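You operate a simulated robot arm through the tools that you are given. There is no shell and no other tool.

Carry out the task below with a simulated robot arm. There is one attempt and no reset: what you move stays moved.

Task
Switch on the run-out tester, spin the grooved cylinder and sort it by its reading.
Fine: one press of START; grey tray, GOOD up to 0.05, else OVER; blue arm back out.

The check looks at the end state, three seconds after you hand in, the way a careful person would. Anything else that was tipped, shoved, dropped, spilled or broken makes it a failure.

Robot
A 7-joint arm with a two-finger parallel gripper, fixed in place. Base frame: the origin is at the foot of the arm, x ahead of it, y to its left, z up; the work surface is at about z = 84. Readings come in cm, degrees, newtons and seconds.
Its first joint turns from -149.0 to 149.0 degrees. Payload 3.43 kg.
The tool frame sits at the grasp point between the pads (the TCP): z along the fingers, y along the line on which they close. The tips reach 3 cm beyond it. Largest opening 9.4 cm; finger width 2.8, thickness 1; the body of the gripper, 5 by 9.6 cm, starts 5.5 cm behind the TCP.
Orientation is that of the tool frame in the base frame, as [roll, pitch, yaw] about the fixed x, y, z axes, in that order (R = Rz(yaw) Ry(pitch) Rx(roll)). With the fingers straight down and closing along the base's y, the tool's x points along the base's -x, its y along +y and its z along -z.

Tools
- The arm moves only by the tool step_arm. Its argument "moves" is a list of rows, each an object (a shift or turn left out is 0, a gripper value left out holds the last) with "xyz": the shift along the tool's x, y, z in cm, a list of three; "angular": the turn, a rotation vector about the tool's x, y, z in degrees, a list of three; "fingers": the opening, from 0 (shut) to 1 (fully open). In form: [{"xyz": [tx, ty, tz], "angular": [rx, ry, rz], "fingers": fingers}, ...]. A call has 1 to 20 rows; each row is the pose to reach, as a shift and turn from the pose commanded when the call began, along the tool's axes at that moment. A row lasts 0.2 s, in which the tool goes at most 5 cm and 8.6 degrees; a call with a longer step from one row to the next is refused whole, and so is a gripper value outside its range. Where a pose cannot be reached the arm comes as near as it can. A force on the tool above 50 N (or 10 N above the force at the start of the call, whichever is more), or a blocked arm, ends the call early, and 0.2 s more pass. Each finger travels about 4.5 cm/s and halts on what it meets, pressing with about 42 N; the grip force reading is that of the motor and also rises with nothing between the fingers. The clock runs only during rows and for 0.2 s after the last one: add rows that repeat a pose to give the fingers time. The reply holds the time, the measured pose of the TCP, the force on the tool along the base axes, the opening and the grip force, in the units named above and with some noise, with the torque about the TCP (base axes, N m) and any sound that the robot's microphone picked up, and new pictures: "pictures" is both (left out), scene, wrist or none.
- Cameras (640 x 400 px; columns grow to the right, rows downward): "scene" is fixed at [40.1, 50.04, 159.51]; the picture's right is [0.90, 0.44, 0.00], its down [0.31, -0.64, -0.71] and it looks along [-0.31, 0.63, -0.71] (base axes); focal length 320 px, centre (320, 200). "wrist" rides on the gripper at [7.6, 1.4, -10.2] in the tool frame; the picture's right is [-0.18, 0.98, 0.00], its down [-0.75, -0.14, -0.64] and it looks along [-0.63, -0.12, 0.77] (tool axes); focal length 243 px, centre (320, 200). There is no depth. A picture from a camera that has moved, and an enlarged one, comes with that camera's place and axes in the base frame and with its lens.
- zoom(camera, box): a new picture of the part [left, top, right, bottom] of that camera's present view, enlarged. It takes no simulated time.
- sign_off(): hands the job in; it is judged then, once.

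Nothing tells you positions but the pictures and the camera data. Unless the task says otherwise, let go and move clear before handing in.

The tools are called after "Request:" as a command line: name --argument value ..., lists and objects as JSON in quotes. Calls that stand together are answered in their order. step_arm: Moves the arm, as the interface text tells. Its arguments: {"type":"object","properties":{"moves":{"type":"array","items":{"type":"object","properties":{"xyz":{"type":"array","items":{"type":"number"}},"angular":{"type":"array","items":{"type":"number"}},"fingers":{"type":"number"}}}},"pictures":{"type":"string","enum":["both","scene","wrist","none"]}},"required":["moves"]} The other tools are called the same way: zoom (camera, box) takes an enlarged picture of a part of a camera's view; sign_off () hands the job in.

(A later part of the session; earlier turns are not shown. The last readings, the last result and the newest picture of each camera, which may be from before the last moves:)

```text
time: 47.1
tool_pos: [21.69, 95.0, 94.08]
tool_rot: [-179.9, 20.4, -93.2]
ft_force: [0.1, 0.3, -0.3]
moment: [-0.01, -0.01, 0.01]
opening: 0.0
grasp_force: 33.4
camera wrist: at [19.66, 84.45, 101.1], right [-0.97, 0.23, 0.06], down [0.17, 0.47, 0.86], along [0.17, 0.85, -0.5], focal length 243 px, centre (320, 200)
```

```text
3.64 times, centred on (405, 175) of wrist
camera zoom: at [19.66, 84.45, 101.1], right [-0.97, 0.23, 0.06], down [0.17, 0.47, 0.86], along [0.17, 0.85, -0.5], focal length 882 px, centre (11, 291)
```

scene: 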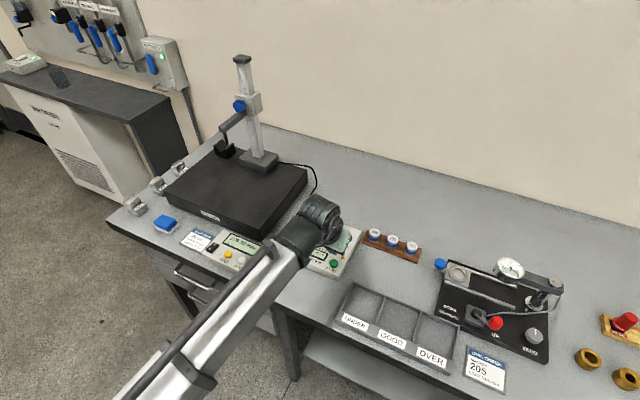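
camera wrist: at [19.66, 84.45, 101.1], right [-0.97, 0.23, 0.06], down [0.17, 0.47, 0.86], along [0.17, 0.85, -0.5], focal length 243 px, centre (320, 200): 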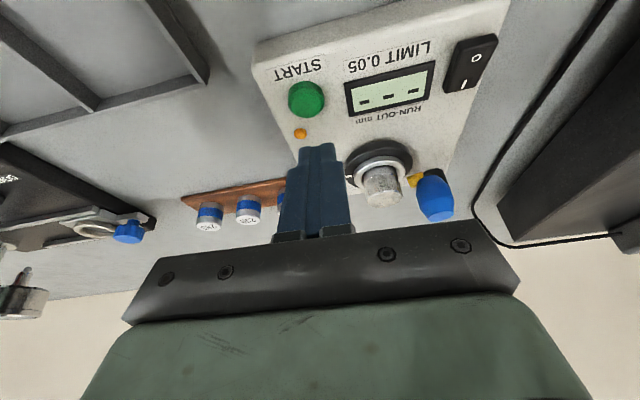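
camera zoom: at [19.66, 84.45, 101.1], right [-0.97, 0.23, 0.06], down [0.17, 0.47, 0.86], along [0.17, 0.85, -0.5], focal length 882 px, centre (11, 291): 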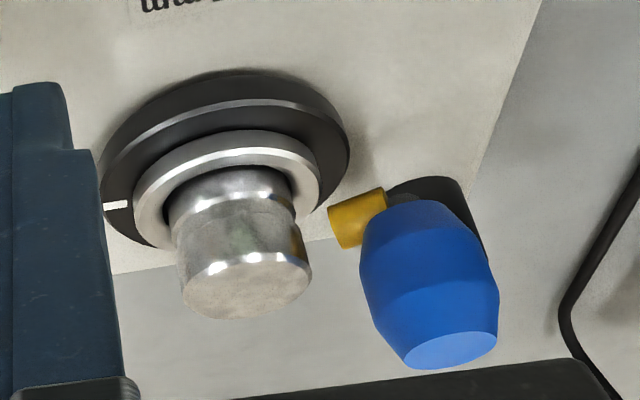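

The stylus has sprung back about half a centimetre from the cylinder, so I won't press START yet. I'll go back beside the knob and bring it in again with lighter contact and a slower retreat.

Request:
step_arm --moves '[{"xyz": [-0.7, 0, -1.87]}, {"xyz": [-1.4, 0, -3.75]}, {"xyz": [-2.09, 0, -5.62]}, {"xyz": [-3.52, 2.89, -5.09]}, {"xyz": [-4.95, 5.78, -4.56]}, {"xyz": [-6.39, 8.67, -4.02]}, {"xyz": [-7.82, 11.56, -3.49]}, {"xyz": [-7.82, 11.56, -3.49]}, {"xyz": [-7.12, 11.56, -1.62]}, {"xyz": [-6.43, 11.56, 0.26]}, {"xyz": [-5.73, 11.56, 2.13]}, {"xyz": [-5.73, 11.56, 2.13]}]' --pictures "wrist"

Request:
zoom --camera "wrist" --box '[200, 60, 360, 200]'

Request:
zoom --camera "scene" --box '[290, 190, 370, 250]'

```text
time: 49.7
tool_pos: [10.73, 101.86, 93.95]
tool_rot: [-179.9, 20.4, -93.3]
ft_force: [-0.3, 0.2, 0.5]
moment: [0.02, 0.01, 0.05]
opening: 0.0
grasp_force: 33.0
camera wrist: at [8.66, 91.19, 100.85], right [-0.97, 0.23, 0.06], down [0.17, 0.47, 0.86], along [0.17, 0.85, -0.5], focal length 243 px, centre (320, 200)
```

wrist: 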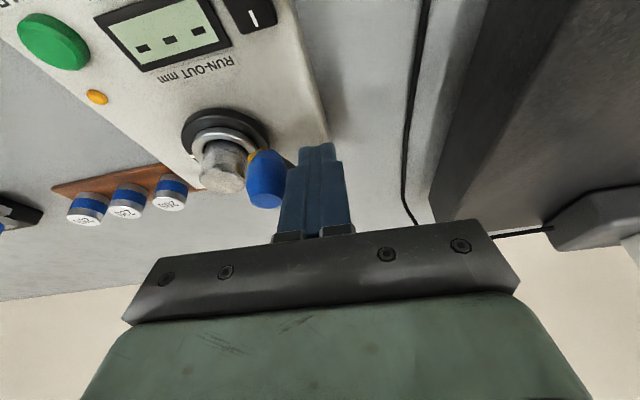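

```text
2.86 times, centred on (280, 130) of wrist
camera zoom: at [8.66, 91.19, 100.85], right [-0.97, 0.23, 0.06], down [0.17, 0.47, 0.86], along [0.17, 0.85, -0.5], focal length 693 px, centre (434, 400)
```

zoom: 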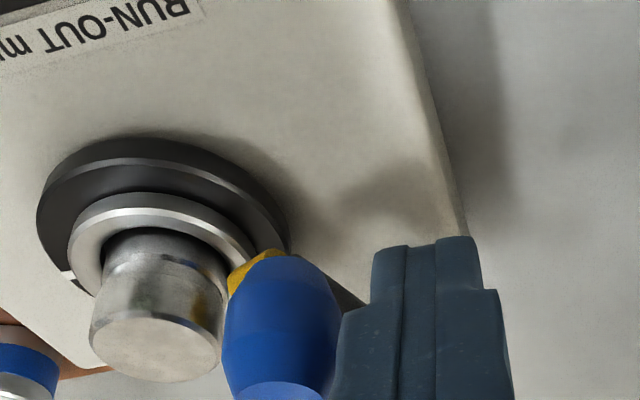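

```text
6.67 times, centred on (330, 220) of scene
camera zoom: at [40.1, 50.04, 159.51], right [0.9, 0.44, 0.0], down [0.31, -0.64, -0.71], along [-0.31, 0.63, -0.71], focal length 2131 px, centre (253, 67)
```

zoom: 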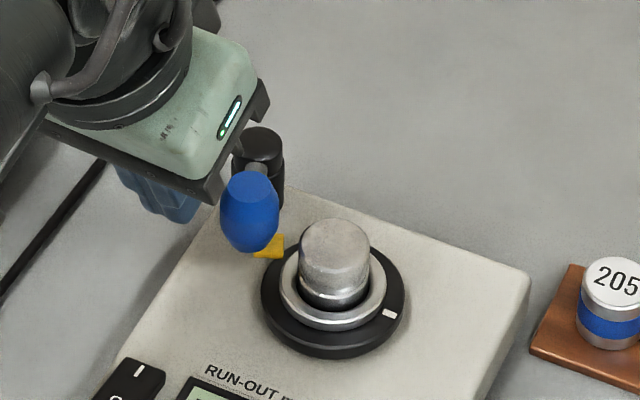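

The scene view shows the stylus tip exactly where it was when I pushed, so it did not spring back. Something stopped the arm with the tip still a few millimetres from the cylinder. I'll look closely at the tip, the ring and the post.

Request:
zoom --camera "scene" --box '[310, 205, 350, 235]'

Request:
zoom --camera "wrist" --box '[220, 130, 300, 190]'

```text
13.33 times, centred on (330, 220) of scene
camera zoom: at [40.1, 50.04, 159.51], right [0.9, 0.44, 0.0], down [0.31, -0.64, -0.71], along [-0.31, 0.63, -0.71], focal length 4262 px, centre (187, -67)
```

zoom: 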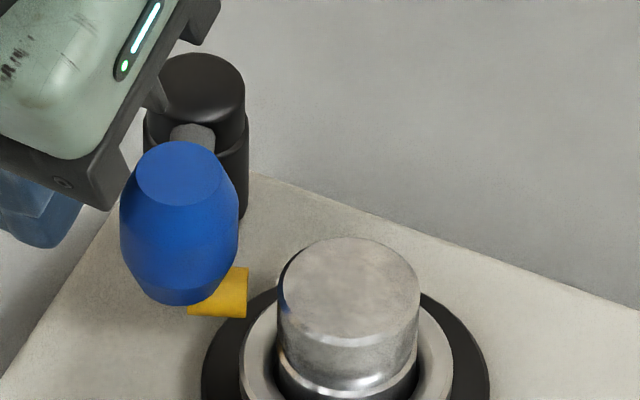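

```text
6.67 times, centred on (260, 160) of wrist
camera zoom: at [8.66, 91.19, 100.85], right [-0.97, 0.23, 0.06], down [0.17, 0.47, 0.86], along [0.17, 0.85, -0.5], focal length 1618 px, centre (720, 467)
```

zoom: 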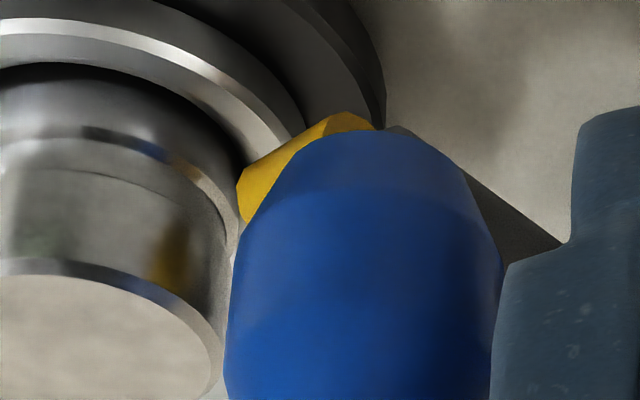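

The tip stops about 0.7 cm short of the cylinder, at a firm stop rather than springing back. To tell a real end stop from a stiff detent, I'll push again a bit more firmly in small steps.

Request:
step_arm --moves '[{"xyz": [-0.02, -0.3, 0.01]}, {"xyz": [-0.04, -0.6, 0.01]}, {"xyz": [-0.05, -0.9, 0.02]}, {"xyz": [-0.06, -1.1, 0.02]}, {"xyz": [-0.07, -1.3, 0.03]}, {"xyz": [-0.08, -1.5, 0.03]}, {"xyz": [-0.08, -1.5, 0.03]}]' --pictures "wrist"

Request:
zoom --camera "scene" --box '[310, 205, 350, 235]'

Request:
zoom --camera "wrist" --box '[200, 60, 360, 200]'

```text
time: 51.3
tool_pos: [11.94, 101.76, 94.12]
tool_rot: [-180.0, 20.3, -93.1]
ft_force: [-10.3, 0.7, -2.5]
moment: [0.0, 0.29, 0.08]
opening: 0.0
grasp_force: 33.4
camera wrist: at [9.9, 91.21, 101.07], right [-0.97, 0.23, 0.06], down [0.17, 0.47, 0.86], along [0.16, 0.85, -0.5], focal length 243 px, centre (320, 200)
```

wrist: 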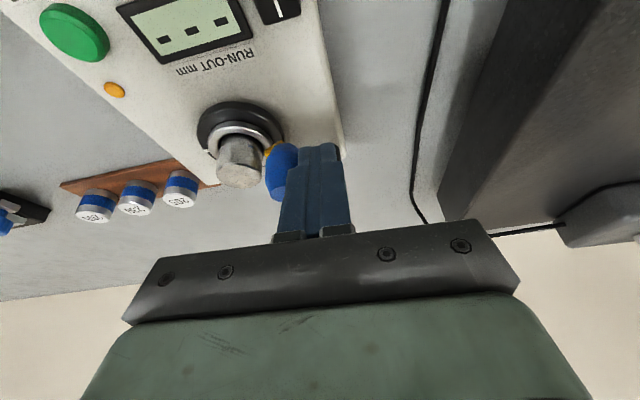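

```text
13.33 times, centred on (330, 220) of scene
camera zoom: at [40.1, 50.04, 159.51], right [0.9, 0.44, 0.0], down [0.31, -0.64, -0.71], along [-0.31, 0.63, -0.71], focal length 4262 px, centre (187, -67)
```

zoom: 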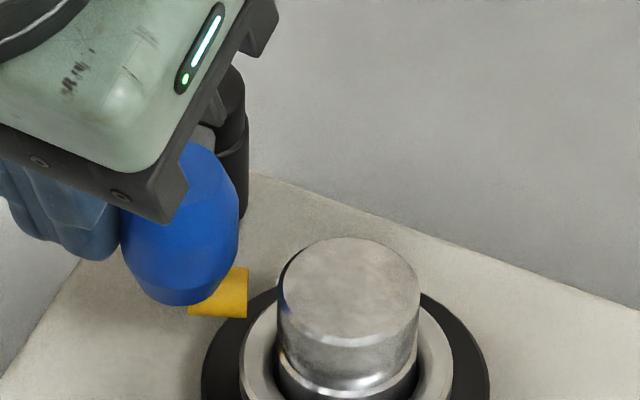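

```text
2.86 times, centred on (280, 130) of wrist
camera zoom: at [9.9, 91.21, 101.07], right [-0.97, 0.23, 0.06], down [0.17, 0.47, 0.86], along [0.16, 0.85, -0.5], focal length 693 px, centre (434, 400)
```

zoom: 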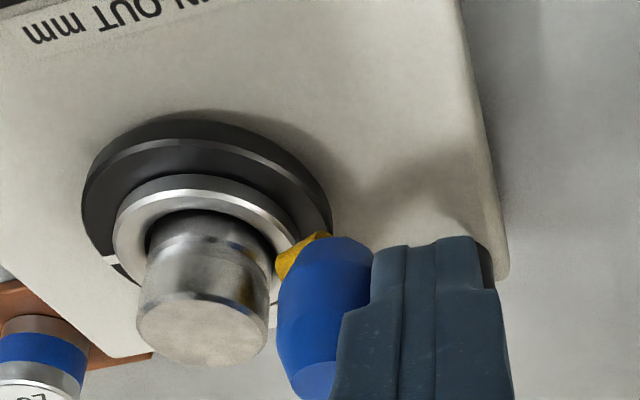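

The tip hasn't moved at 10 N. I'll try one somewhat firmer push to be sure it is the end stop.

Request:
step_arm --moves '[{"xyz": [-0.01, -0.2, 0.0]}, {"xyz": [-0.02, -0.4, 0.01]}, {"xyz": [-0.03, -0.6, 0.01]}, {"xyz": [-0.03, -0.6, 0.01]}]' --pictures "none"

Request:
zoom --camera "scene" --box '[310, 205, 350, 235]'

```text
time: 52.3
tool_pos: [11.89, 101.76, 94.15]
tool_rot: [179.4, 20.3, -93.2]
ft_force: [-45.0, -2.9, -6.5]
moment: [-0.15, 1.22, 0.39]
opening: 0.0
grasp_force: 32.8
```

```text
13.33 times, centred on (330, 220) of scene
camera zoom: at [40.1, 50.04, 159.51], right [0.9, 0.44, 0.0], down [0.31, -0.64, -0.71], along [-0.31, 0.63, -0.71], focal length 4262 px, centre (187, -67)
```

zoom: 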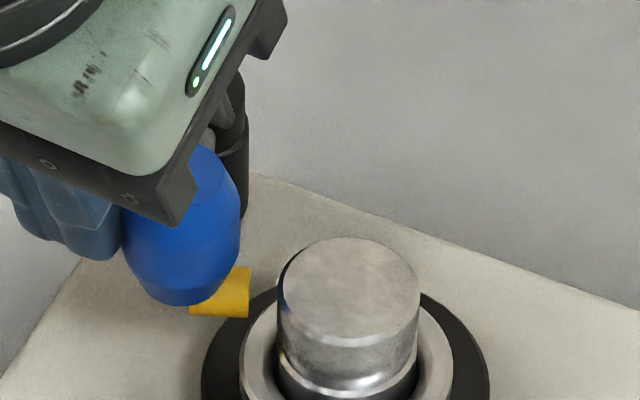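

The arm doesn't move even at 45 N, so that is its hard "in" stop. I'll back off slowly and return to START.

Request:
step_arm --moves '[{"xyz": [0.01, 0.2, 0]}, {"xyz": [0.02, 0.4, 0]}, {"xyz": [0.03, 0.6, 0]}, {"xyz": [0.04, 0.8, 0]}, {"xyz": [0.05, 1.0, 0]}, {"xyz": [0.07, 1.3, 0]}, {"xyz": [0.09, 1.7, 0]}, {"xyz": [-0.6, 1.7, -1.87]}, {"xyz": [-1.3, 1.7, -3.75]}, {"xyz": [-2.0, 1.7, -5.62]}, {"xyz": [-0.55, -1.1, -6.16]}, {"xyz": [0.9, -3.9, -6.7]}, {"xyz": [2.34, -6.7, -7.25]}, {"xyz": [3.78, -9.56, -7.8]}, {"xyz": [4.48, -9.56, -5.93]}, {"xyz": [5.18, -9.56, -4.05]}, {"xyz": [5.87, -9.56, -2.18]}, {"xyz": [5.87, -9.56, -2.18]}]'

Request:
zoom --camera "wrist" --box '[240, 40, 480, 220]'

```text
time: 56.1
tool_pos: [21.87, 94.85, 94.21]
tool_rot: [-179.9, 20.3, -93.1]
ft_force: [0.8, 0.6, -0.7]
moment: [-0.06, 0.03, 0.0]
opening: 0.02
grasp_force: 32.7
camera wrist: at [19.91, 84.3, 101.13], right [-0.97, 0.23, 0.06], down [0.17, 0.47, 0.86], along [0.17, 0.85, -0.5], focal length 243 px, centre (320, 200)
```

scene: 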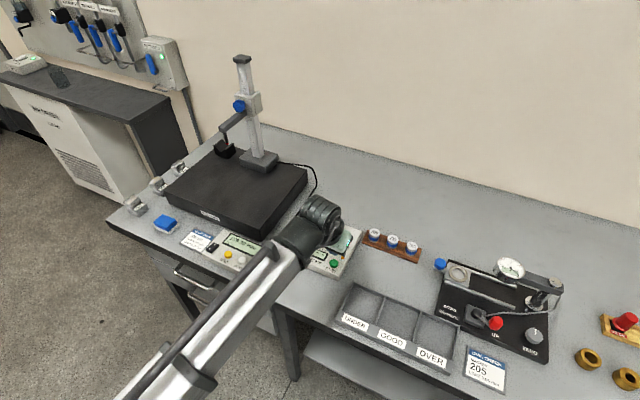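
wrist: 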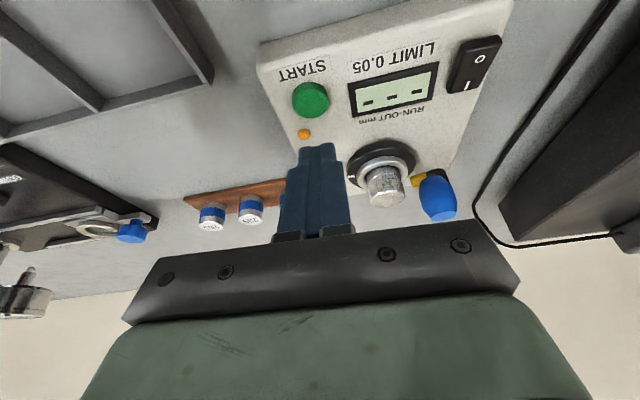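

```text
2.22 times, centred on (360, 130) of wrist
camera zoom: at [19.91, 84.3, 101.13], right [-0.97, 0.23, 0.06], down [0.17, 0.47, 0.86], along [0.17, 0.85, -0.5], focal length 539 px, centre (231, 356)
```

zoom: 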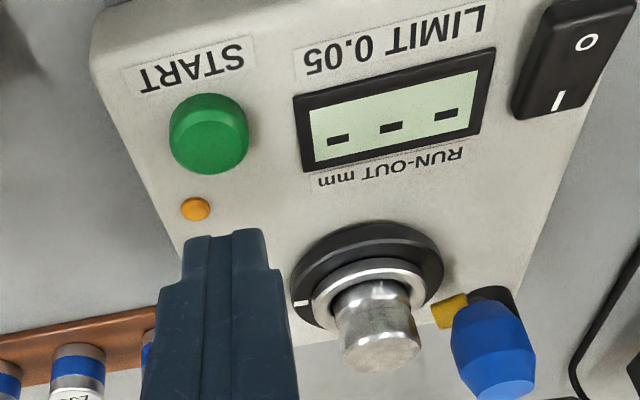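

The arm is in, the tester is on, and the cylinder is seated. Now the single press of START, lowering carefully.

Request:
step_arm --moves '[{"xyz": [0.35, -0.05, 0.94]}, {"xyz": [0.7, -0.05, 1.87]}, {"xyz": [0.87, -0.05, 2.34]}, {"xyz": [0.87, -0.05, 2.34]}]' --pictures "none"

Request:
step_arm --moves '[{"xyz": [0.07, 0, 0.19]}, {"xyz": [0.14, 0, 0.37]}, {"xyz": [0.14, 0, 0.37]}]' --pictures "wrist"

```text
time: 57.1
tool_pos: [21.96, 95.02, 91.78]
tool_rot: [-179.8, 20.5, -93.1]
ft_force: [0.4, 0.1, 0.4]
moment: [0.02, 0.02, -0.02]
opening: 0.0
grasp_force: 32.8
```

```text
time: 57.9
tool_pos: [21.98, 95.02, 91.31]
tool_rot: [-179.9, 20.4, -93.1]
ft_force: [-0.8, -1.1, 1.1]
moment: [0.0, -0.01, 0.03]
opening: 0.01
grasp_force: 33.3
camera wrist: at [19.94, 84.44, 98.25], right [-0.97, 0.23, 0.06], down [0.17, 0.47, 0.86], along [0.17, 0.85, -0.5], focal length 243 px, centre (320, 200)
```

wrist: 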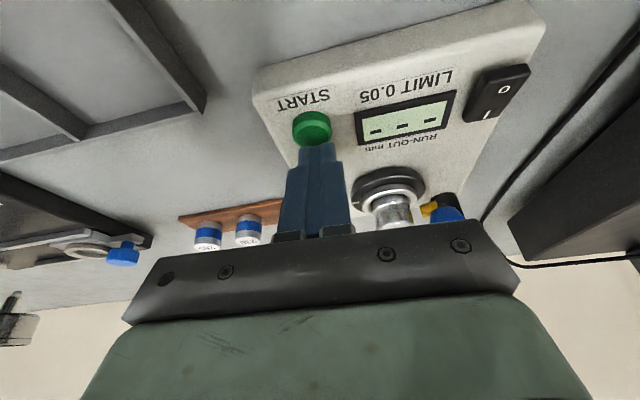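

The fingertip is just above the button but about half a centimetre off-centre. I'll shift it back before pressing.

Request:
step_arm --moves '[{"xyz": [0.47, 0, -0.17]}, {"xyz": [0.47, 0, -0.17]}]' --pictures "wrist"

Request:
zoom --camera "wrist" --box '[260, 60, 460, 180]'

```text
time: 58.5
tool_pos: [21.96, 94.56, 91.4]
tool_rot: [-179.8, 20.3, -93.2]
ft_force: [0.3, -0.5, 0.6]
moment: [0.01, -0.02, 0.0]
opening: 0.0
grasp_force: 32.7
camera wrist: at [19.91, 83.93, 98.3], right [-0.97, 0.23, 0.06], down [0.17, 0.47, 0.86], along [0.17, 0.85, -0.5], focal length 243 px, centre (320, 200)
```

wrist: 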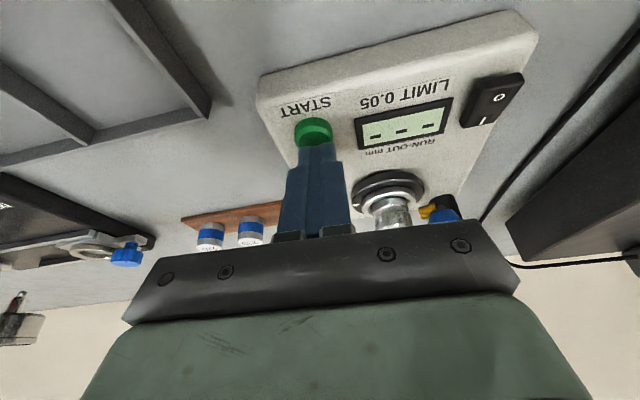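

```text
3.20 times, centred on (360, 120) of wrist
camera zoom: at [19.91, 83.93, 98.3], right [-0.97, 0.23, 0.06], down [0.17, 0.47, 0.86], along [0.17, 0.85, -0.5], focal length 776 px, centre (192, 456)
```

zoom: 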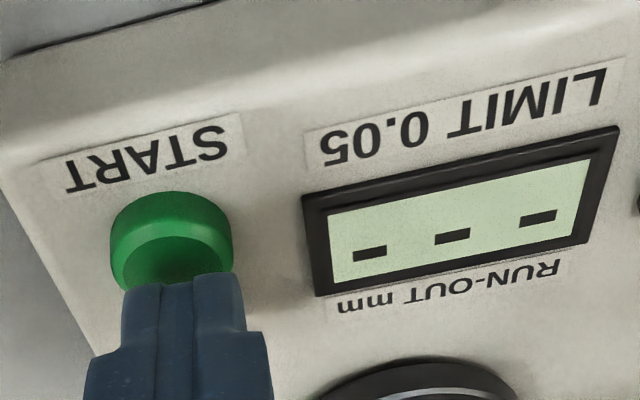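

The fingertip is now over the middle of the button. Pressing down in small steps.

Request:
step_arm --moves '[{"xyz": [0.05, 0, 0.14]}, {"xyz": [0.1, 0, 0.28]}, {"xyz": [0.1, 0, 0.28]}]' --pictures "none"

Request:
step_arm --moves '[{"xyz": [0.05, 0, 0.14]}, {"xyz": [0.1, 0, 0.28]}, {"xyz": [0.1, 0, 0.28]}]' --pictures "wrist"

```text
time: 59.3
tool_pos: [22.08, 94.45, 91.15]
tool_rot: [-179.9, 20.4, -93.3]
ft_force: [0.4, -0.1, 0.8]
moment: [-0.07, -0.01, 0.04]
opening: 0.01
grasp_force: 32.8
```

```text
time: 60.1
tool_pos: [21.97, 94.61, 90.76]
tool_rot: [-179.9, 20.4, -93.3]
ft_force: [0.8, -0.4, 2.1]
moment: [-0.04, -0.03, 0.0]
opening: 0.0
grasp_force: 32.7
heard: click
camera wrist: at [19.82, 83.94, 97.67], right [-0.97, 0.23, 0.06], down [0.17, 0.47, 0.86], along [0.17, 0.85, -0.5], focal length 243 px, centre (320, 200)
```

wrist: 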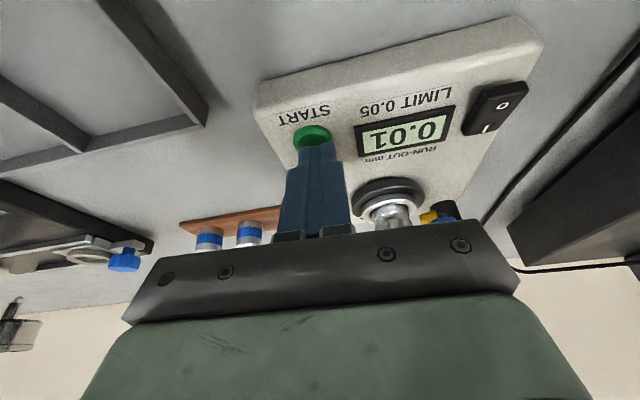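

A click was heard and the display has started showing a value (0.01 so far). I'll lift off cleanly and wait for it to settle.

Request:
step_arm --moves '[{"xyz": [-0.35, 0, -0.94]}, {"xyz": [-1.05, 0, -2.81]}, {"xyz": [-1.75, 0, -4.69]}, {"xyz": [-1.75, 0, -4.69]}, {"xyz": [-1.75, 0, -4.69]}, {"xyz": [-1.75, 0, -4.69]}, {"xyz": [-1.75, 0, -4.69]}]' --pictures "wrist"

Request:
zoom --camera "wrist" --box '[260, 40, 500, 220]'

```text
time: 61.7
tool_pos: [22.14, 94.46, 95.94]
tool_rot: [-179.9, 20.5, -93.2]
ft_force: [-1.1, 0.3, 0.4]
moment: [-0.03, 0.01, -0.04]
opening: 0.01
grasp_force: 33.6
camera wrist: at [19.98, 83.92, 102.86], right [-0.97, 0.23, 0.06], down [0.17, 0.47, 0.86], along [0.17, 0.85, -0.5], focal length 243 px, centre (320, 200)
```

wrist: 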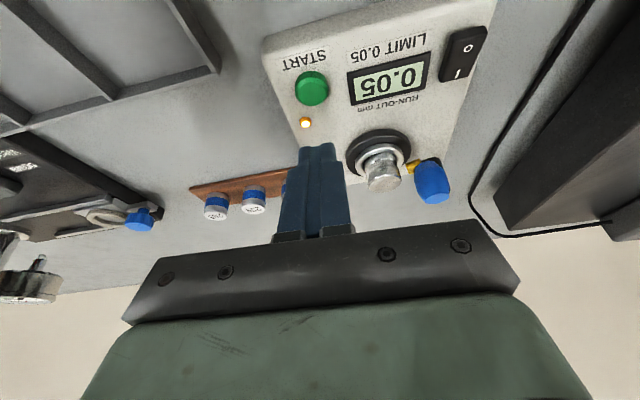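

```text
2.22 times, centred on (380, 130) of wrist
camera zoom: at [19.98, 83.92, 102.86], right [-0.97, 0.23, 0.06], down [0.17, 0.47, 0.86], along [0.17, 0.85, -0.5], focal length 539 px, centre (187, 356)
```

zoom: 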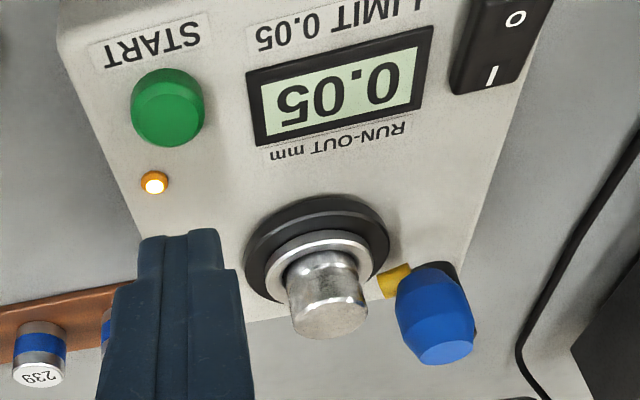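

The lamp is lit and the reading is still climbing, at 0.05 now. I'll wait until the lamp goes out.

Request:
step_arm --moves '[{"xyz": [0, 0, 0]}, {"xyz": [0, 0, 0]}, {"xyz": [0, 0, 0]}, {"xyz": [0, 0, 0]}, {"xyz": [0, 0, 0]}, {"xyz": [0, 0, 0]}, {"xyz": [0, 0, 0]}, {"xyz": [0, 0, 0]}, {"xyz": [0, 0, 0]}, {"xyz": [0, 0, 0]}, {"xyz": [0, 0, 0]}, {"xyz": [0, 0, 0]}, {"xyz": [0, 0, 0]}, {"xyz": [0, 0, 0]}, {"xyz": [0, 0, 0]}]' --pictures "none"

Request:
zoom --camera "wrist" --box '[260, 40, 500, 220]'

Request:
step_arm --moves '[{"xyz": [0, 0, 0]}, {"xyz": [0, 0, 0]}, {"xyz": [0, 0, 0]}, {"xyz": [0, 0, 0]}, {"xyz": [0, 0, 0]}, {"xyz": [0, 0, 0]}, {"xyz": [0, 0, 0]}, {"xyz": [0, 0, 0]}, {"xyz": [0, 0, 0]}, {"xyz": [0, 0, 0]}, {"xyz": [0, 0, 0]}, {"xyz": [0, 0, 0]}, {"xyz": [0, 0, 0]}, {"xyz": [0, 0, 0]}, {"xyz": [0, 0, 0]}]' --pictures "none"

Request:
zoom --camera "wrist" --box '[260, 40, 500, 220]'

```text
time: 64.9
tool_pos: [22.06, 94.55, 95.97]
tool_rot: [-179.9, 20.5, -93.2]
ft_force: [-0.7, 0.6, 0.1]
moment: [0.01, 0.01, -0.01]
opening: 0.0
grasp_force: 32.9
```

```text
2.22 times, centred on (380, 130) of wrist
camera zoom: at [19.99, 83.92, 102.86], right [-0.97, 0.23, 0.06], down [0.17, 0.47, 0.86], along [0.17, 0.85, -0.5], focal length 539 px, centre (187, 356)
```

zoom: 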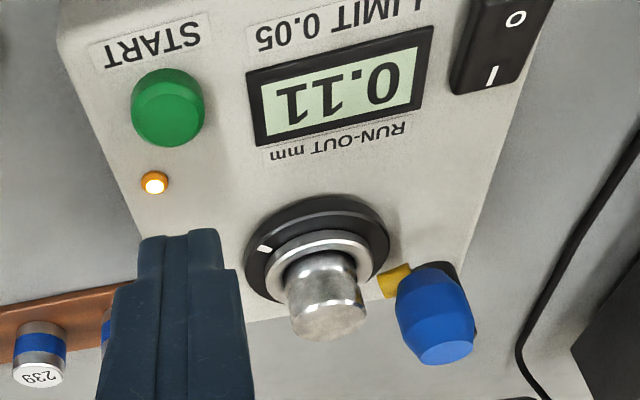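

```text
time: 68.1
tool_pos: [22.03, 94.57, 95.93]
tool_rot: [-179.9, 20.4, -93.1]
ft_force: [0.6, -0.7, 0.5]
moment: [-0.01, 0.02, -0.01]
opening: 0.0
grasp_force: 32.8
```

```text
2.22 times, centred on (380, 130) of wrist
camera zoom: at [19.98, 83.92, 102.86], right [-0.97, 0.23, 0.06], down [0.17, 0.47, 0.86], along [0.17, 0.85, -0.5], focal length 539 px, centre (187, 356)
```

zoom: 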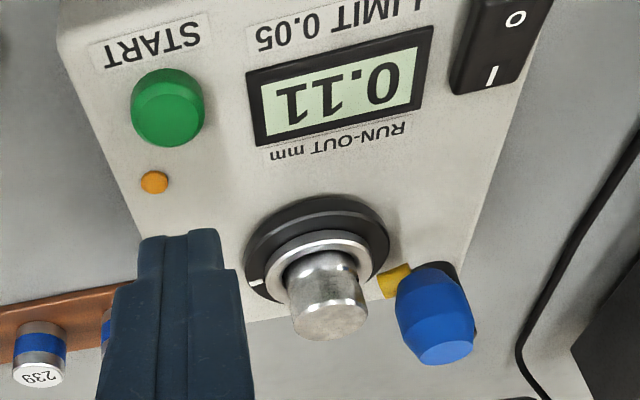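

The run has finished: the lamp is out and the reading holds at 0.11 mm, over the 0.05 limit, so the cylinder goes in OVER. Next I'll swing the blue arm back out by pushing the knob from its +x side, with the fingers above the cylinder's top.

Request:
step_arm --moves '[{"xyz": [-0.7, 0, -1.87]}, {"xyz": [-1.4, 0, -3.75]}, {"xyz": [-3.0, 1.4, -3.15]}, {"xyz": [-4.7, 2.8, -2.54]}, {"xyz": [-6.3, 4.2, -1.94]}, {"xyz": [-7.92, 5.54, -1.33]}, {"xyz": [-7.92, 5.54, -1.33]}, {"xyz": [-7.2, 5.54, 0.6]}, {"xyz": [-6.6, 5.54, 2.2]}, {"xyz": [-6.3, 5.54, 3.03]}, {"xyz": [-6.3, 5.54, 3.03]}]'

Request:
zoom --camera "wrist" --box '[240, 80, 440, 220]'

Request:
zoom --camera "scene" --box '[290, 190, 370, 270]'

```text
time: 70.5
tool_pos: [16.83, 101.69, 95.11]
tool_rot: [-179.9, 20.4, -93.2]
ft_force: [-0.7, -0.4, -0.1]
moment: [0.01, 0.02, -0.02]
opening: 0.0
grasp_force: 33.1
camera wrist: at [14.82, 91.13, 102.05], right [-0.97, 0.23, 0.06], down [0.17, 0.47, 0.86], along [0.17, 0.85, -0.5], focal length 243 px, centre (320, 200)
```

scene: 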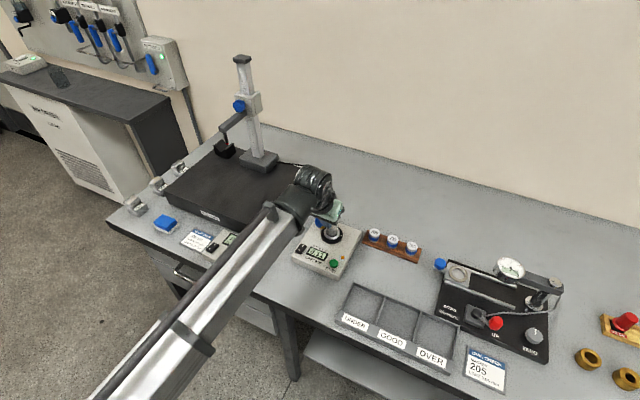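
wrist: 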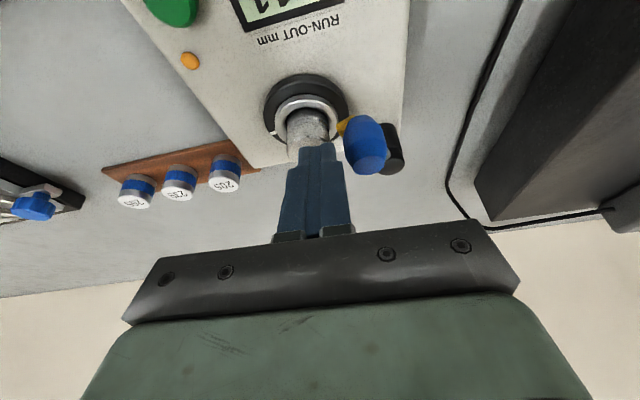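

```text
2.86 times, centred on (340, 150) of wrist
camera zoom: at [14.82, 91.13, 102.05], right [-0.97, 0.23, 0.06], down [0.17, 0.47, 0.86], along [0.17, 0.85, -0.5], focal length 693 px, centre (263, 343)
```

zoom: 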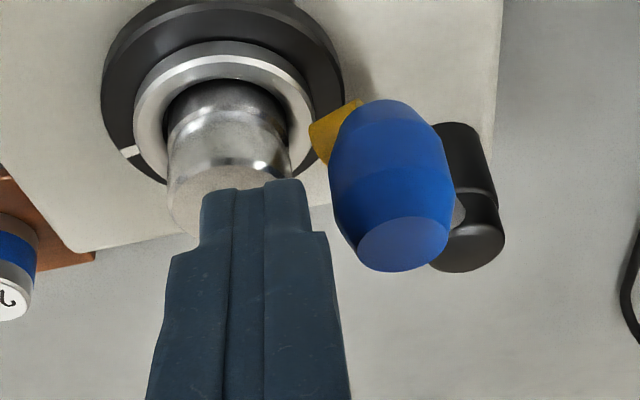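

```text
5.00 times, centred on (330, 230) of scene
camera zoom: at [40.1, 50.04, 159.51], right [0.9, 0.44, 0.0], down [0.31, -0.64, -0.71], along [-0.31, 0.63, -0.71], focal length 1598 px, centre (270, 50)
```

zoom: 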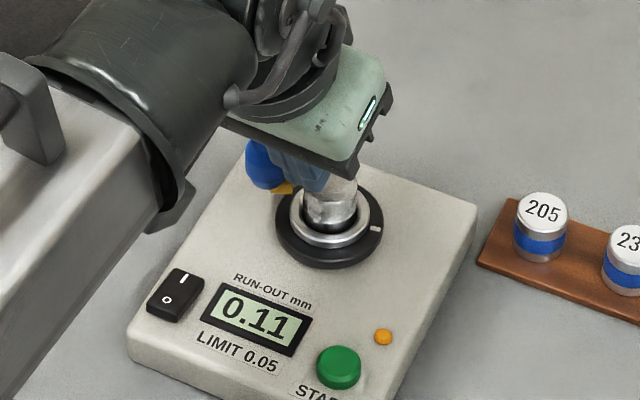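

The scene view confirms 0.11. The fingers sit just above the cylinder and level with the upper knob, so I'll lower slightly and push the knob toward -x.

Request:
step_arm --moves '[{"xyz": [0.1, 0.0, 0.28]}, {"xyz": [0.12, 0.4, 0.27]}, {"xyz": [0.14, 0.8, 0.27]}, {"xyz": [0.16, 1.2, 0.26]}, {"xyz": [0.18, 1.6, 0.25]}, {"xyz": [0.2, 2.0, 0.24]}, {"xyz": [0.22, 2.4, 0.23]}, {"xyz": [0.24, 2.8, 0.23]}, {"xyz": [0.24, 2.8, 0.23]}]'

Request:
zoom --camera "wrist" --box '[240, 80, 440, 220]'

Request:
zoom --camera "scene" --box '[290, 190, 370, 270]'

```text
time: 72.5
tool_pos: [13.93, 101.71, 94.95]
tool_rot: [-179.9, 20.4, -93.3]
ft_force: [-0.2, 0.4, 0.6]
moment: [0.0, -0.02, -0.01]
opening: 0.01
grasp_force: 32.9
camera wrist: at [11.82, 91.1, 101.75], right [-0.97, 0.23, 0.06], down [0.17, 0.47, 0.86], along [0.17, 0.85, -0.5], focal length 243 px, centre (320, 200)
```

scene: 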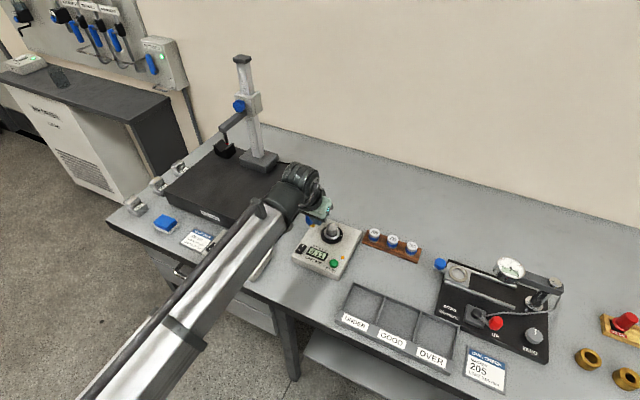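
wrist: 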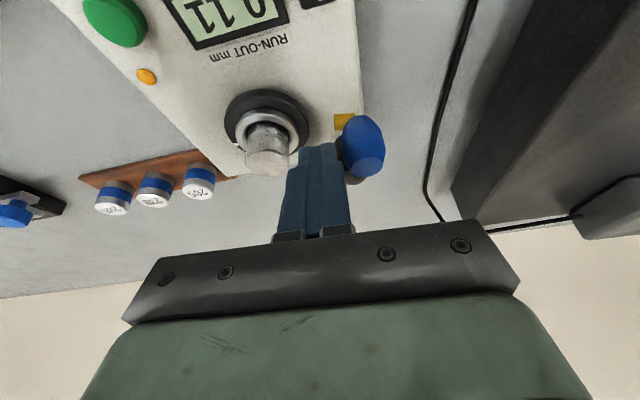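

```text
2.86 times, centred on (340, 150) of wrist
camera zoom: at [11.82, 91.1, 101.75], right [-0.97, 0.23, 0.06], down [0.17, 0.47, 0.86], along [0.17, 0.85, -0.5], focal length 693 px, centre (263, 343)
```

zoom: 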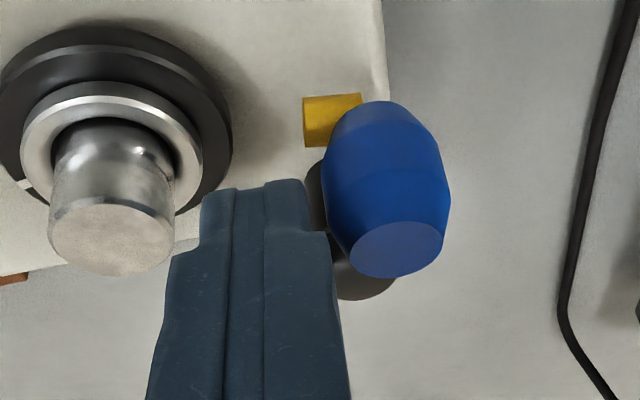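

```text
5.00 times, centred on (330, 230) of scene
camera zoom: at [40.1, 50.04, 159.51], right [0.9, 0.44, 0.0], down [0.31, -0.64, -0.71], along [-0.31, 0.63, -0.71], focal length 1598 px, centre (270, 50)
```

zoom: 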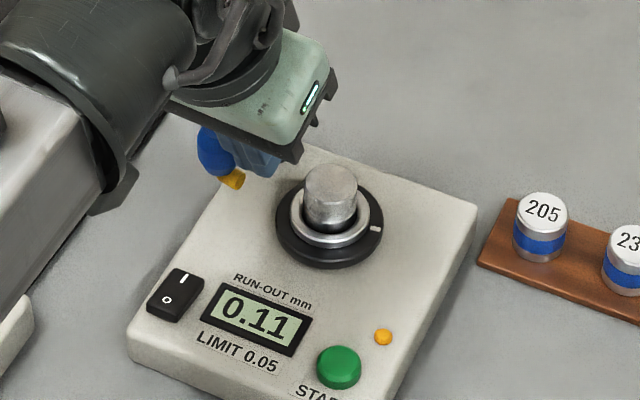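

The arm is swinging out. I'll continue until it meets its outer stop.

Request:
step_arm --moves '[{"xyz": [0.02, 0.3, 0]}, {"xyz": [0.03, 0.6, 0]}, {"xyz": [0.04, 0.8, -0.01]}, {"xyz": [0.05, 1.0, -0.01]}, {"xyz": [0.06, 1.2, -0.02]}, {"xyz": [0.06, 1.2, -0.02]}]'

Request:
zoom --camera "scene" --box '[290, 190, 370, 270]'

```text
time: 73.9
tool_pos: [13.3, 101.79, 94.7]
tool_rot: [-179.2, 20.5, -93.2]
ft_force: [42.9, -2.4, 10.8]
moment: [-0.04, -1.23, -0.18]
opening: 0.03
grasp_force: 32.3
camera wrist: at [11.07, 91.14, 101.65], right [-0.97, 0.23, 0.05], down [0.16, 0.47, 0.87], along [0.18, 0.85, -0.5], focal length 243 px, centre (320, 200)
```

scene: 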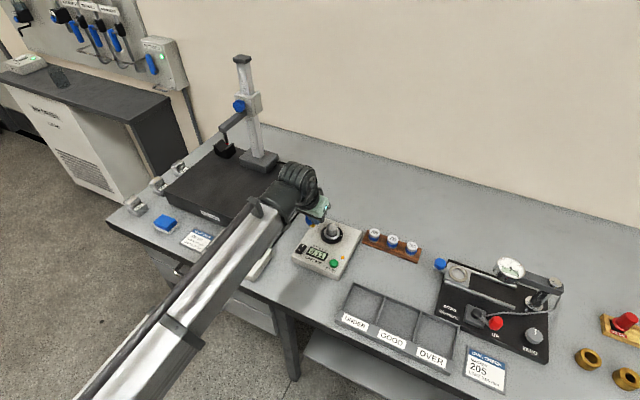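
wrist: 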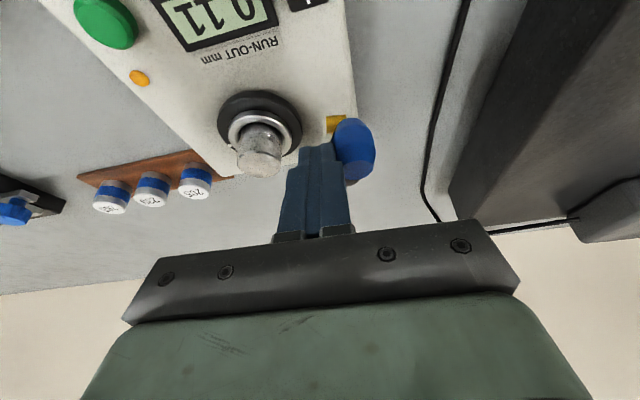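

```text
5.00 times, centred on (330, 230) of scene
camera zoom: at [40.1, 50.04, 159.51], right [0.9, 0.44, 0.0], down [0.31, -0.64, -0.71], along [-0.31, 0.63, -0.71], focal length 1598 px, centre (270, 50)
```

zoom: 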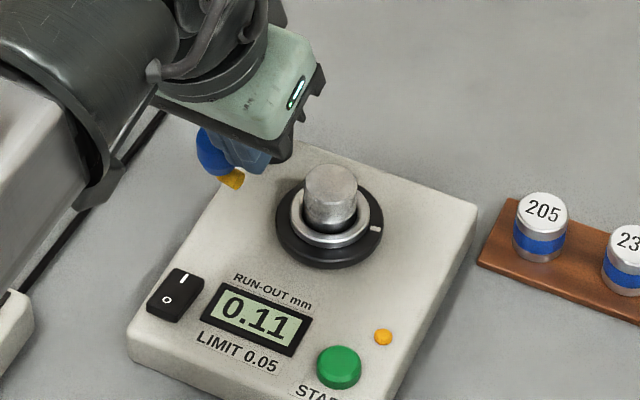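

The arm is back against its outer stop, in its original place. I'll back off, rise, open the fingers, and position above the cylinder.

Request:
step_arm --moves '[{"xyz": [-0.01, -0.3, 0]}, {"xyz": [-0.03, -0.6, 0.01]}, {"xyz": [-0.05, -0.9, 0.02]}, {"xyz": [-0.07, -1.3, 0.03]}, {"xyz": [-0.65, -1.3, -1.55]}, {"xyz": [-1.23, -1.3, -3.1]}, {"xyz": [-1.81, -1.3, -4.66]}, {"xyz": [-2.1, -2.5, -4.55]}, {"xyz": [-2.4, -3.7, -4.45]}, {"xyz": [-2.66, -4.92, -4.35], "fingers": 0.5}, {"xyz": [-2.66, -4.92, -4.35], "fingers": 0.5}, {"xyz": [-2.66, -4.92, -4.35], "fingers": 0.5}, {"xyz": [-2.66, -4.92, -4.35], "fingers": 0.5}]'

Request:
zoom --camera "wrist" --box '[260, 20, 460, 160]'

Request:
zoom --camera "scene" --box '[290, 190, 370, 270]'

```text
time: 76.7
tool_pos: [17.63, 102.33, 99.81]
tool_rot: [-179.9, 20.4, -93.2]
ft_force: [0.1, -0.1, 0.4]
moment: [-0.02, 0.0, 0.02]
opening: 4.72
grasp_force: 0.2
camera wrist: at [15.58, 91.74, 106.72], right [-0.97, 0.23, 0.06], down [0.17, 0.47, 0.86], along [0.17, 0.85, -0.5], focal length 243 px, centre (320, 200)
```

scene: 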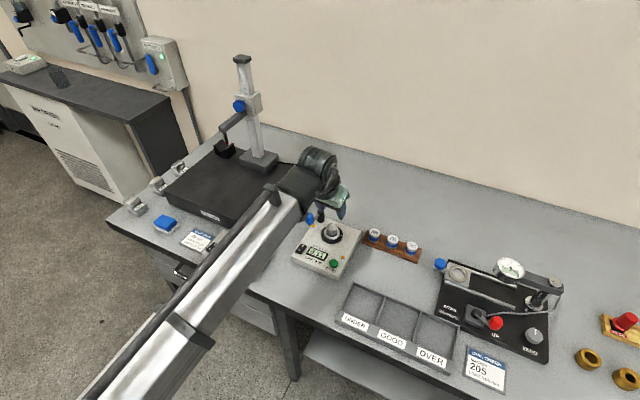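
wrist: 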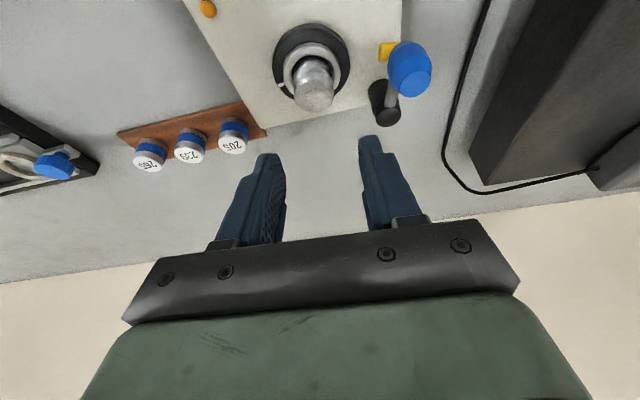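

```text
2.86 times, centred on (360, 90) of wrist
camera zoom: at [15.58, 91.74, 106.72], right [-0.97, 0.23, 0.06], down [0.17, 0.47, 0.86], along [0.17, 0.85, -0.5], focal length 693 px, centre (206, 514)
```

zoom: 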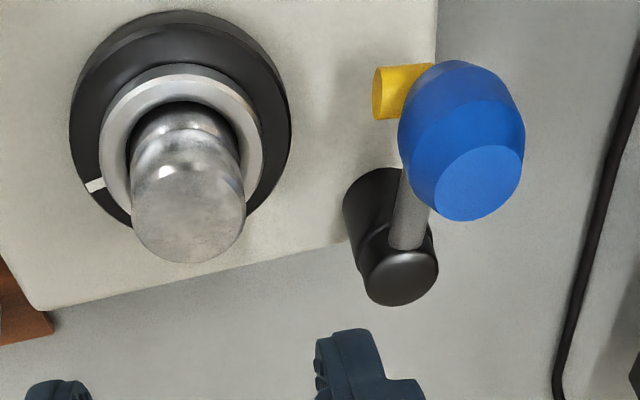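

```text
5.00 times, centred on (330, 230) of scene
camera zoom: at [40.1, 50.04, 159.51], right [0.9, 0.44, 0.0], down [0.31, -0.64, -0.71], along [-0.31, 0.63, -0.71], focal length 1598 px, centre (270, 50)
```

zoom: 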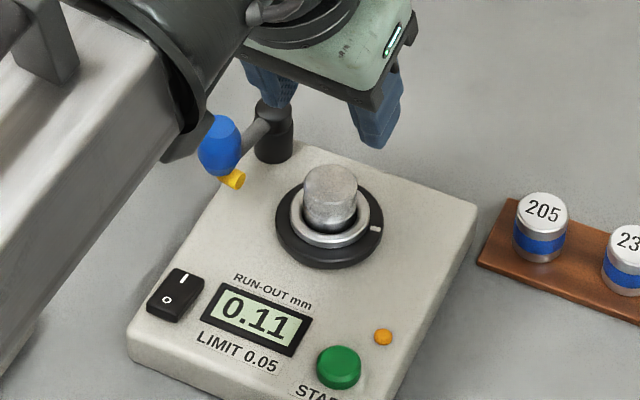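

The blue arm is out and the display still reads 0.11. I'll lower the open fingers around the cylinder.

Request:
step_arm --moves '[{"xyz": [0.5, -0.09, 1.4]}, {"xyz": [1.0, -0.09, 2.8]}, {"xyz": [1.5, -0.09, 4.2]}, {"xyz": [1.95, -0.09, 5.6]}, {"xyz": [2.3, -0.09, 6.6]}, {"xyz": [2.47, -0.09, 7.08]}, {"xyz": [2.47, -0.09, 7.08]}]' --pictures "wrist"

Request:
zoom --camera "wrist" --box '[260, 80, 380, 200]'

```text
time: 78.3
tool_pos: [17.81, 102.49, 92.33]
tool_rot: [-179.9, 20.4, -93.2]
ft_force: [-0.3, -0.7, -0.1]
moment: [-0.02, 0.01, 0.02]
opening: 4.68
grasp_force: 0.1
camera wrist: at [15.71, 92.0, 99.23], right [-0.97, 0.23, 0.06], down [0.17, 0.47, 0.86], along [0.17, 0.85, -0.5], focal length 243 px, centre (320, 200)
```

wrist: 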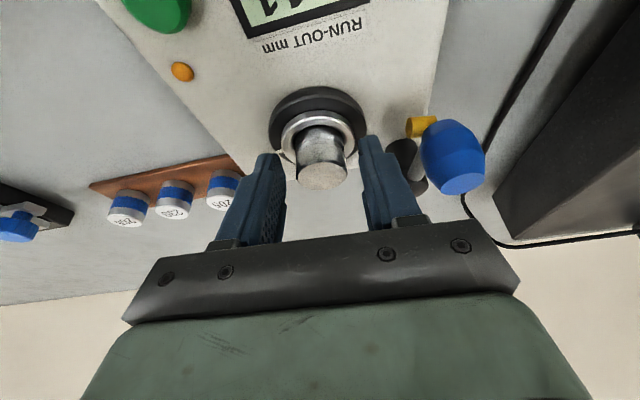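

```text
3.33 times, centred on (320, 140) of wrist
camera zoom: at [15.71, 92.0, 99.23], right [-0.97, 0.23, 0.06], down [0.17, 0.47, 0.86], along [0.17, 0.85, -0.5], focal length 809 px, centre (320, 400)
```

zoom: 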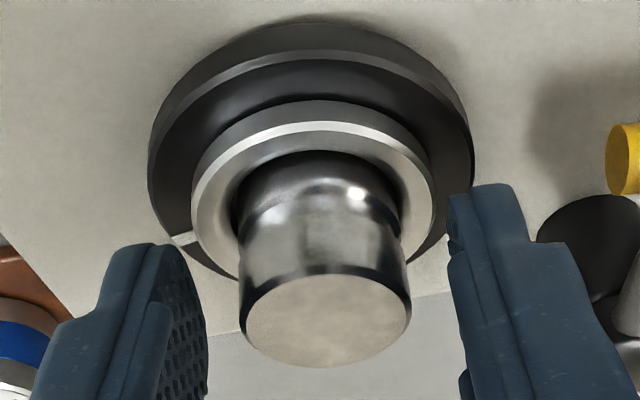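

The cylinder is centred between the fingers with the tips clear of the ring. I'll close on it and lift gently.

Request:
step_arm --moves '[{"xyz": [0, 0, 0], "fingers": 0.3}, {"xyz": [0, 0, 0], "fingers": 0.0}, {"xyz": [0, 0, 0], "fingers": 0.0}, {"xyz": [0, 0, 0], "fingers": 0.0}, {"xyz": [0, 0, 0], "fingers": 0.0}, {"xyz": [0, 0, 0], "fingers": 0.0}]' --pictures "none"

Request:
step_arm --moves '[{"xyz": [-0.07, 0, -0.19]}, {"xyz": [-0.18, 0, -0.47]}, {"xyz": [-0.31, 0, -0.84]}, {"xyz": [-0.52, 0, -1.4]}, {"xyz": [-0.77, 0, -2.06]}, {"xyz": [-1.05, 0, -2.81]}, {"xyz": [-1.4, 0, -3.75]}, {"xyz": [-1.75, 0, -4.69]}, {"xyz": [-2.06, 0, -5.53]}, {"xyz": [-2.3, 0, -6.18]}, {"xyz": [-2.44, 0, -6.56]}, {"xyz": [-2.44, 0, -6.56]}]'

Request:
zoom --camera "wrist" --box '[260, 60, 380, 210]'

```text
time: 79.7
tool_pos: [17.83, 102.5, 92.24]
tool_rot: [-179.9, 20.4, -93.3]
ft_force: [0.5, -0.6, -0.1]
moment: [0.0, -0.01, 0.04]
opening: 2.83
grasp_force: 42.5
```

```text
time: 82.3
tool_pos: [17.85, 102.71, 99.23]
tool_rot: [-180.0, 20.4, -93.2]
ft_force: [0.2, 0.7, -1.1]
moment: [0.0, 0.02, -0.02]
opening: 2.86
grasp_force: 42.1
camera wrist: at [15.83, 92.1, 106.17], right [-0.97, 0.23, 0.06], down [0.17, 0.47, 0.86], along [0.17, 0.85, -0.5], focal length 243 px, centre (320, 200)
```

scene: 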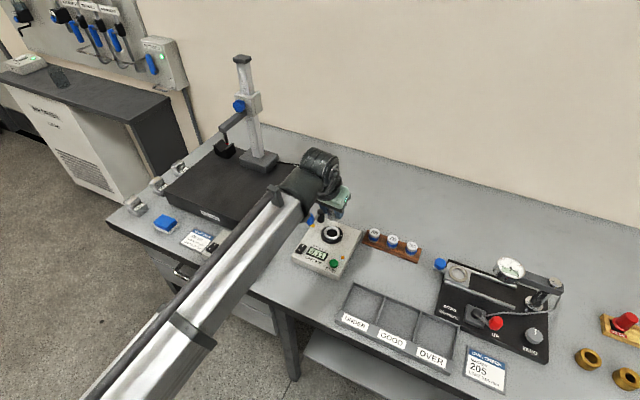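
wrist: 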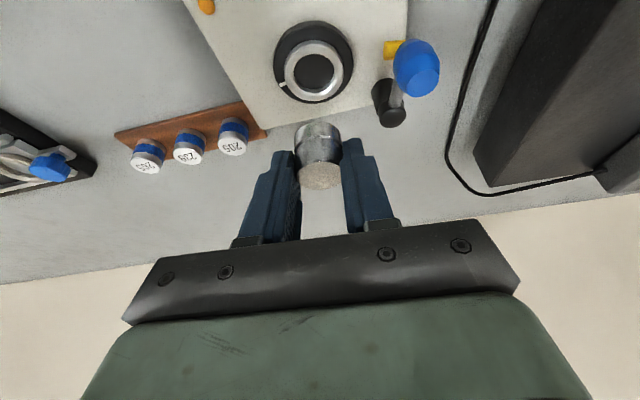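

```text
2.67 times, centred on (320, 135) of wrist
camera zoom: at [15.83, 92.1, 106.17], right [-0.97, 0.23, 0.06], down [0.17, 0.47, 0.86], along [0.17, 0.85, -0.5], focal length 647 px, centre (320, 373)
```

zoom: 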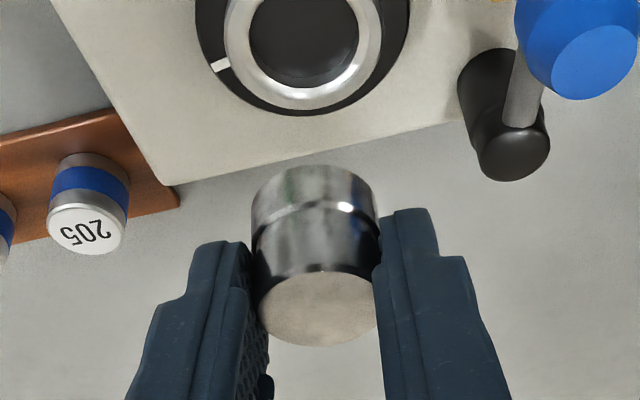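

The cylinder is lifted and hangs straight, and the chuck is empty again. I'll carry it smoothly toward the OVER pocket near (51, 88.5), staying on the near side of the dial tester.

Request:
step_arm --moves '[{"xyz": [0.12, -0.34, -0.05]}, {"xyz": [0.37, -1.02, -0.14]}, {"xyz": [0.74, -2.04, -0.28]}, {"xyz": [1.24, -3.4, -0.46]}, {"xyz": [1.8, -4.93, -0.67]}, {"xyz": [2.36, -6.46, -0.88]}, {"xyz": [2.91, -7.99, -1.08]}, {"xyz": [3.47, -9.52, -1.29]}, {"xyz": [4.03, -11.05, -1.5]}, {"xyz": [4.59, -12.58, -1.71]}, {"xyz": [5.08, -13.94, -1.89]}, {"xyz": [5.52, -15.13, -2.05]}, {"xyz": [5.83, -15.98, -2.17]}, {"xyz": [6.08, -16.66, -2.26]}, {"xyz": [6.2, -17.0, -2.31]}, {"xyz": [6.2, -17.0, -2.31]}]'

```text
time: 85.7
tool_pos: [34.33, 95.05, 99.18]
tool_rot: [-179.9, 20.4, -93.3]
ft_force: [-0.8, -0.4, -1.0]
moment: [0.0, -0.03, 0.01]
opening: 2.83
grasp_force: 41.9
camera wrist: at [32.29, 84.43, 106.18], right [-0.97, 0.23, 0.06], down [0.17, 0.47, 0.86], along [0.17, 0.85, -0.5], focal length 243 px, centre (320, 200)
```

scene: 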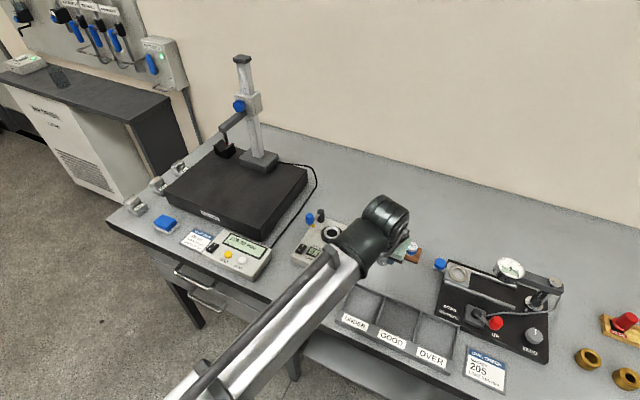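
wrist: 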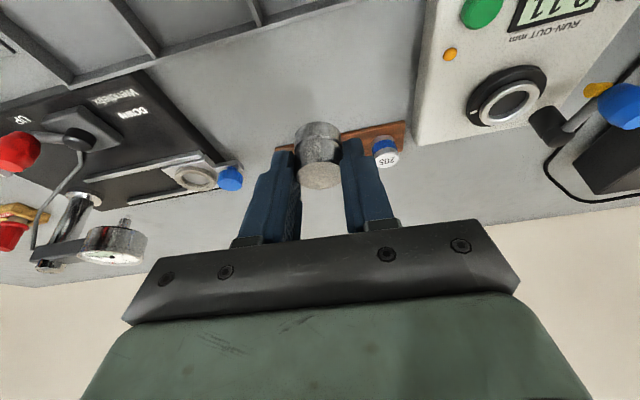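

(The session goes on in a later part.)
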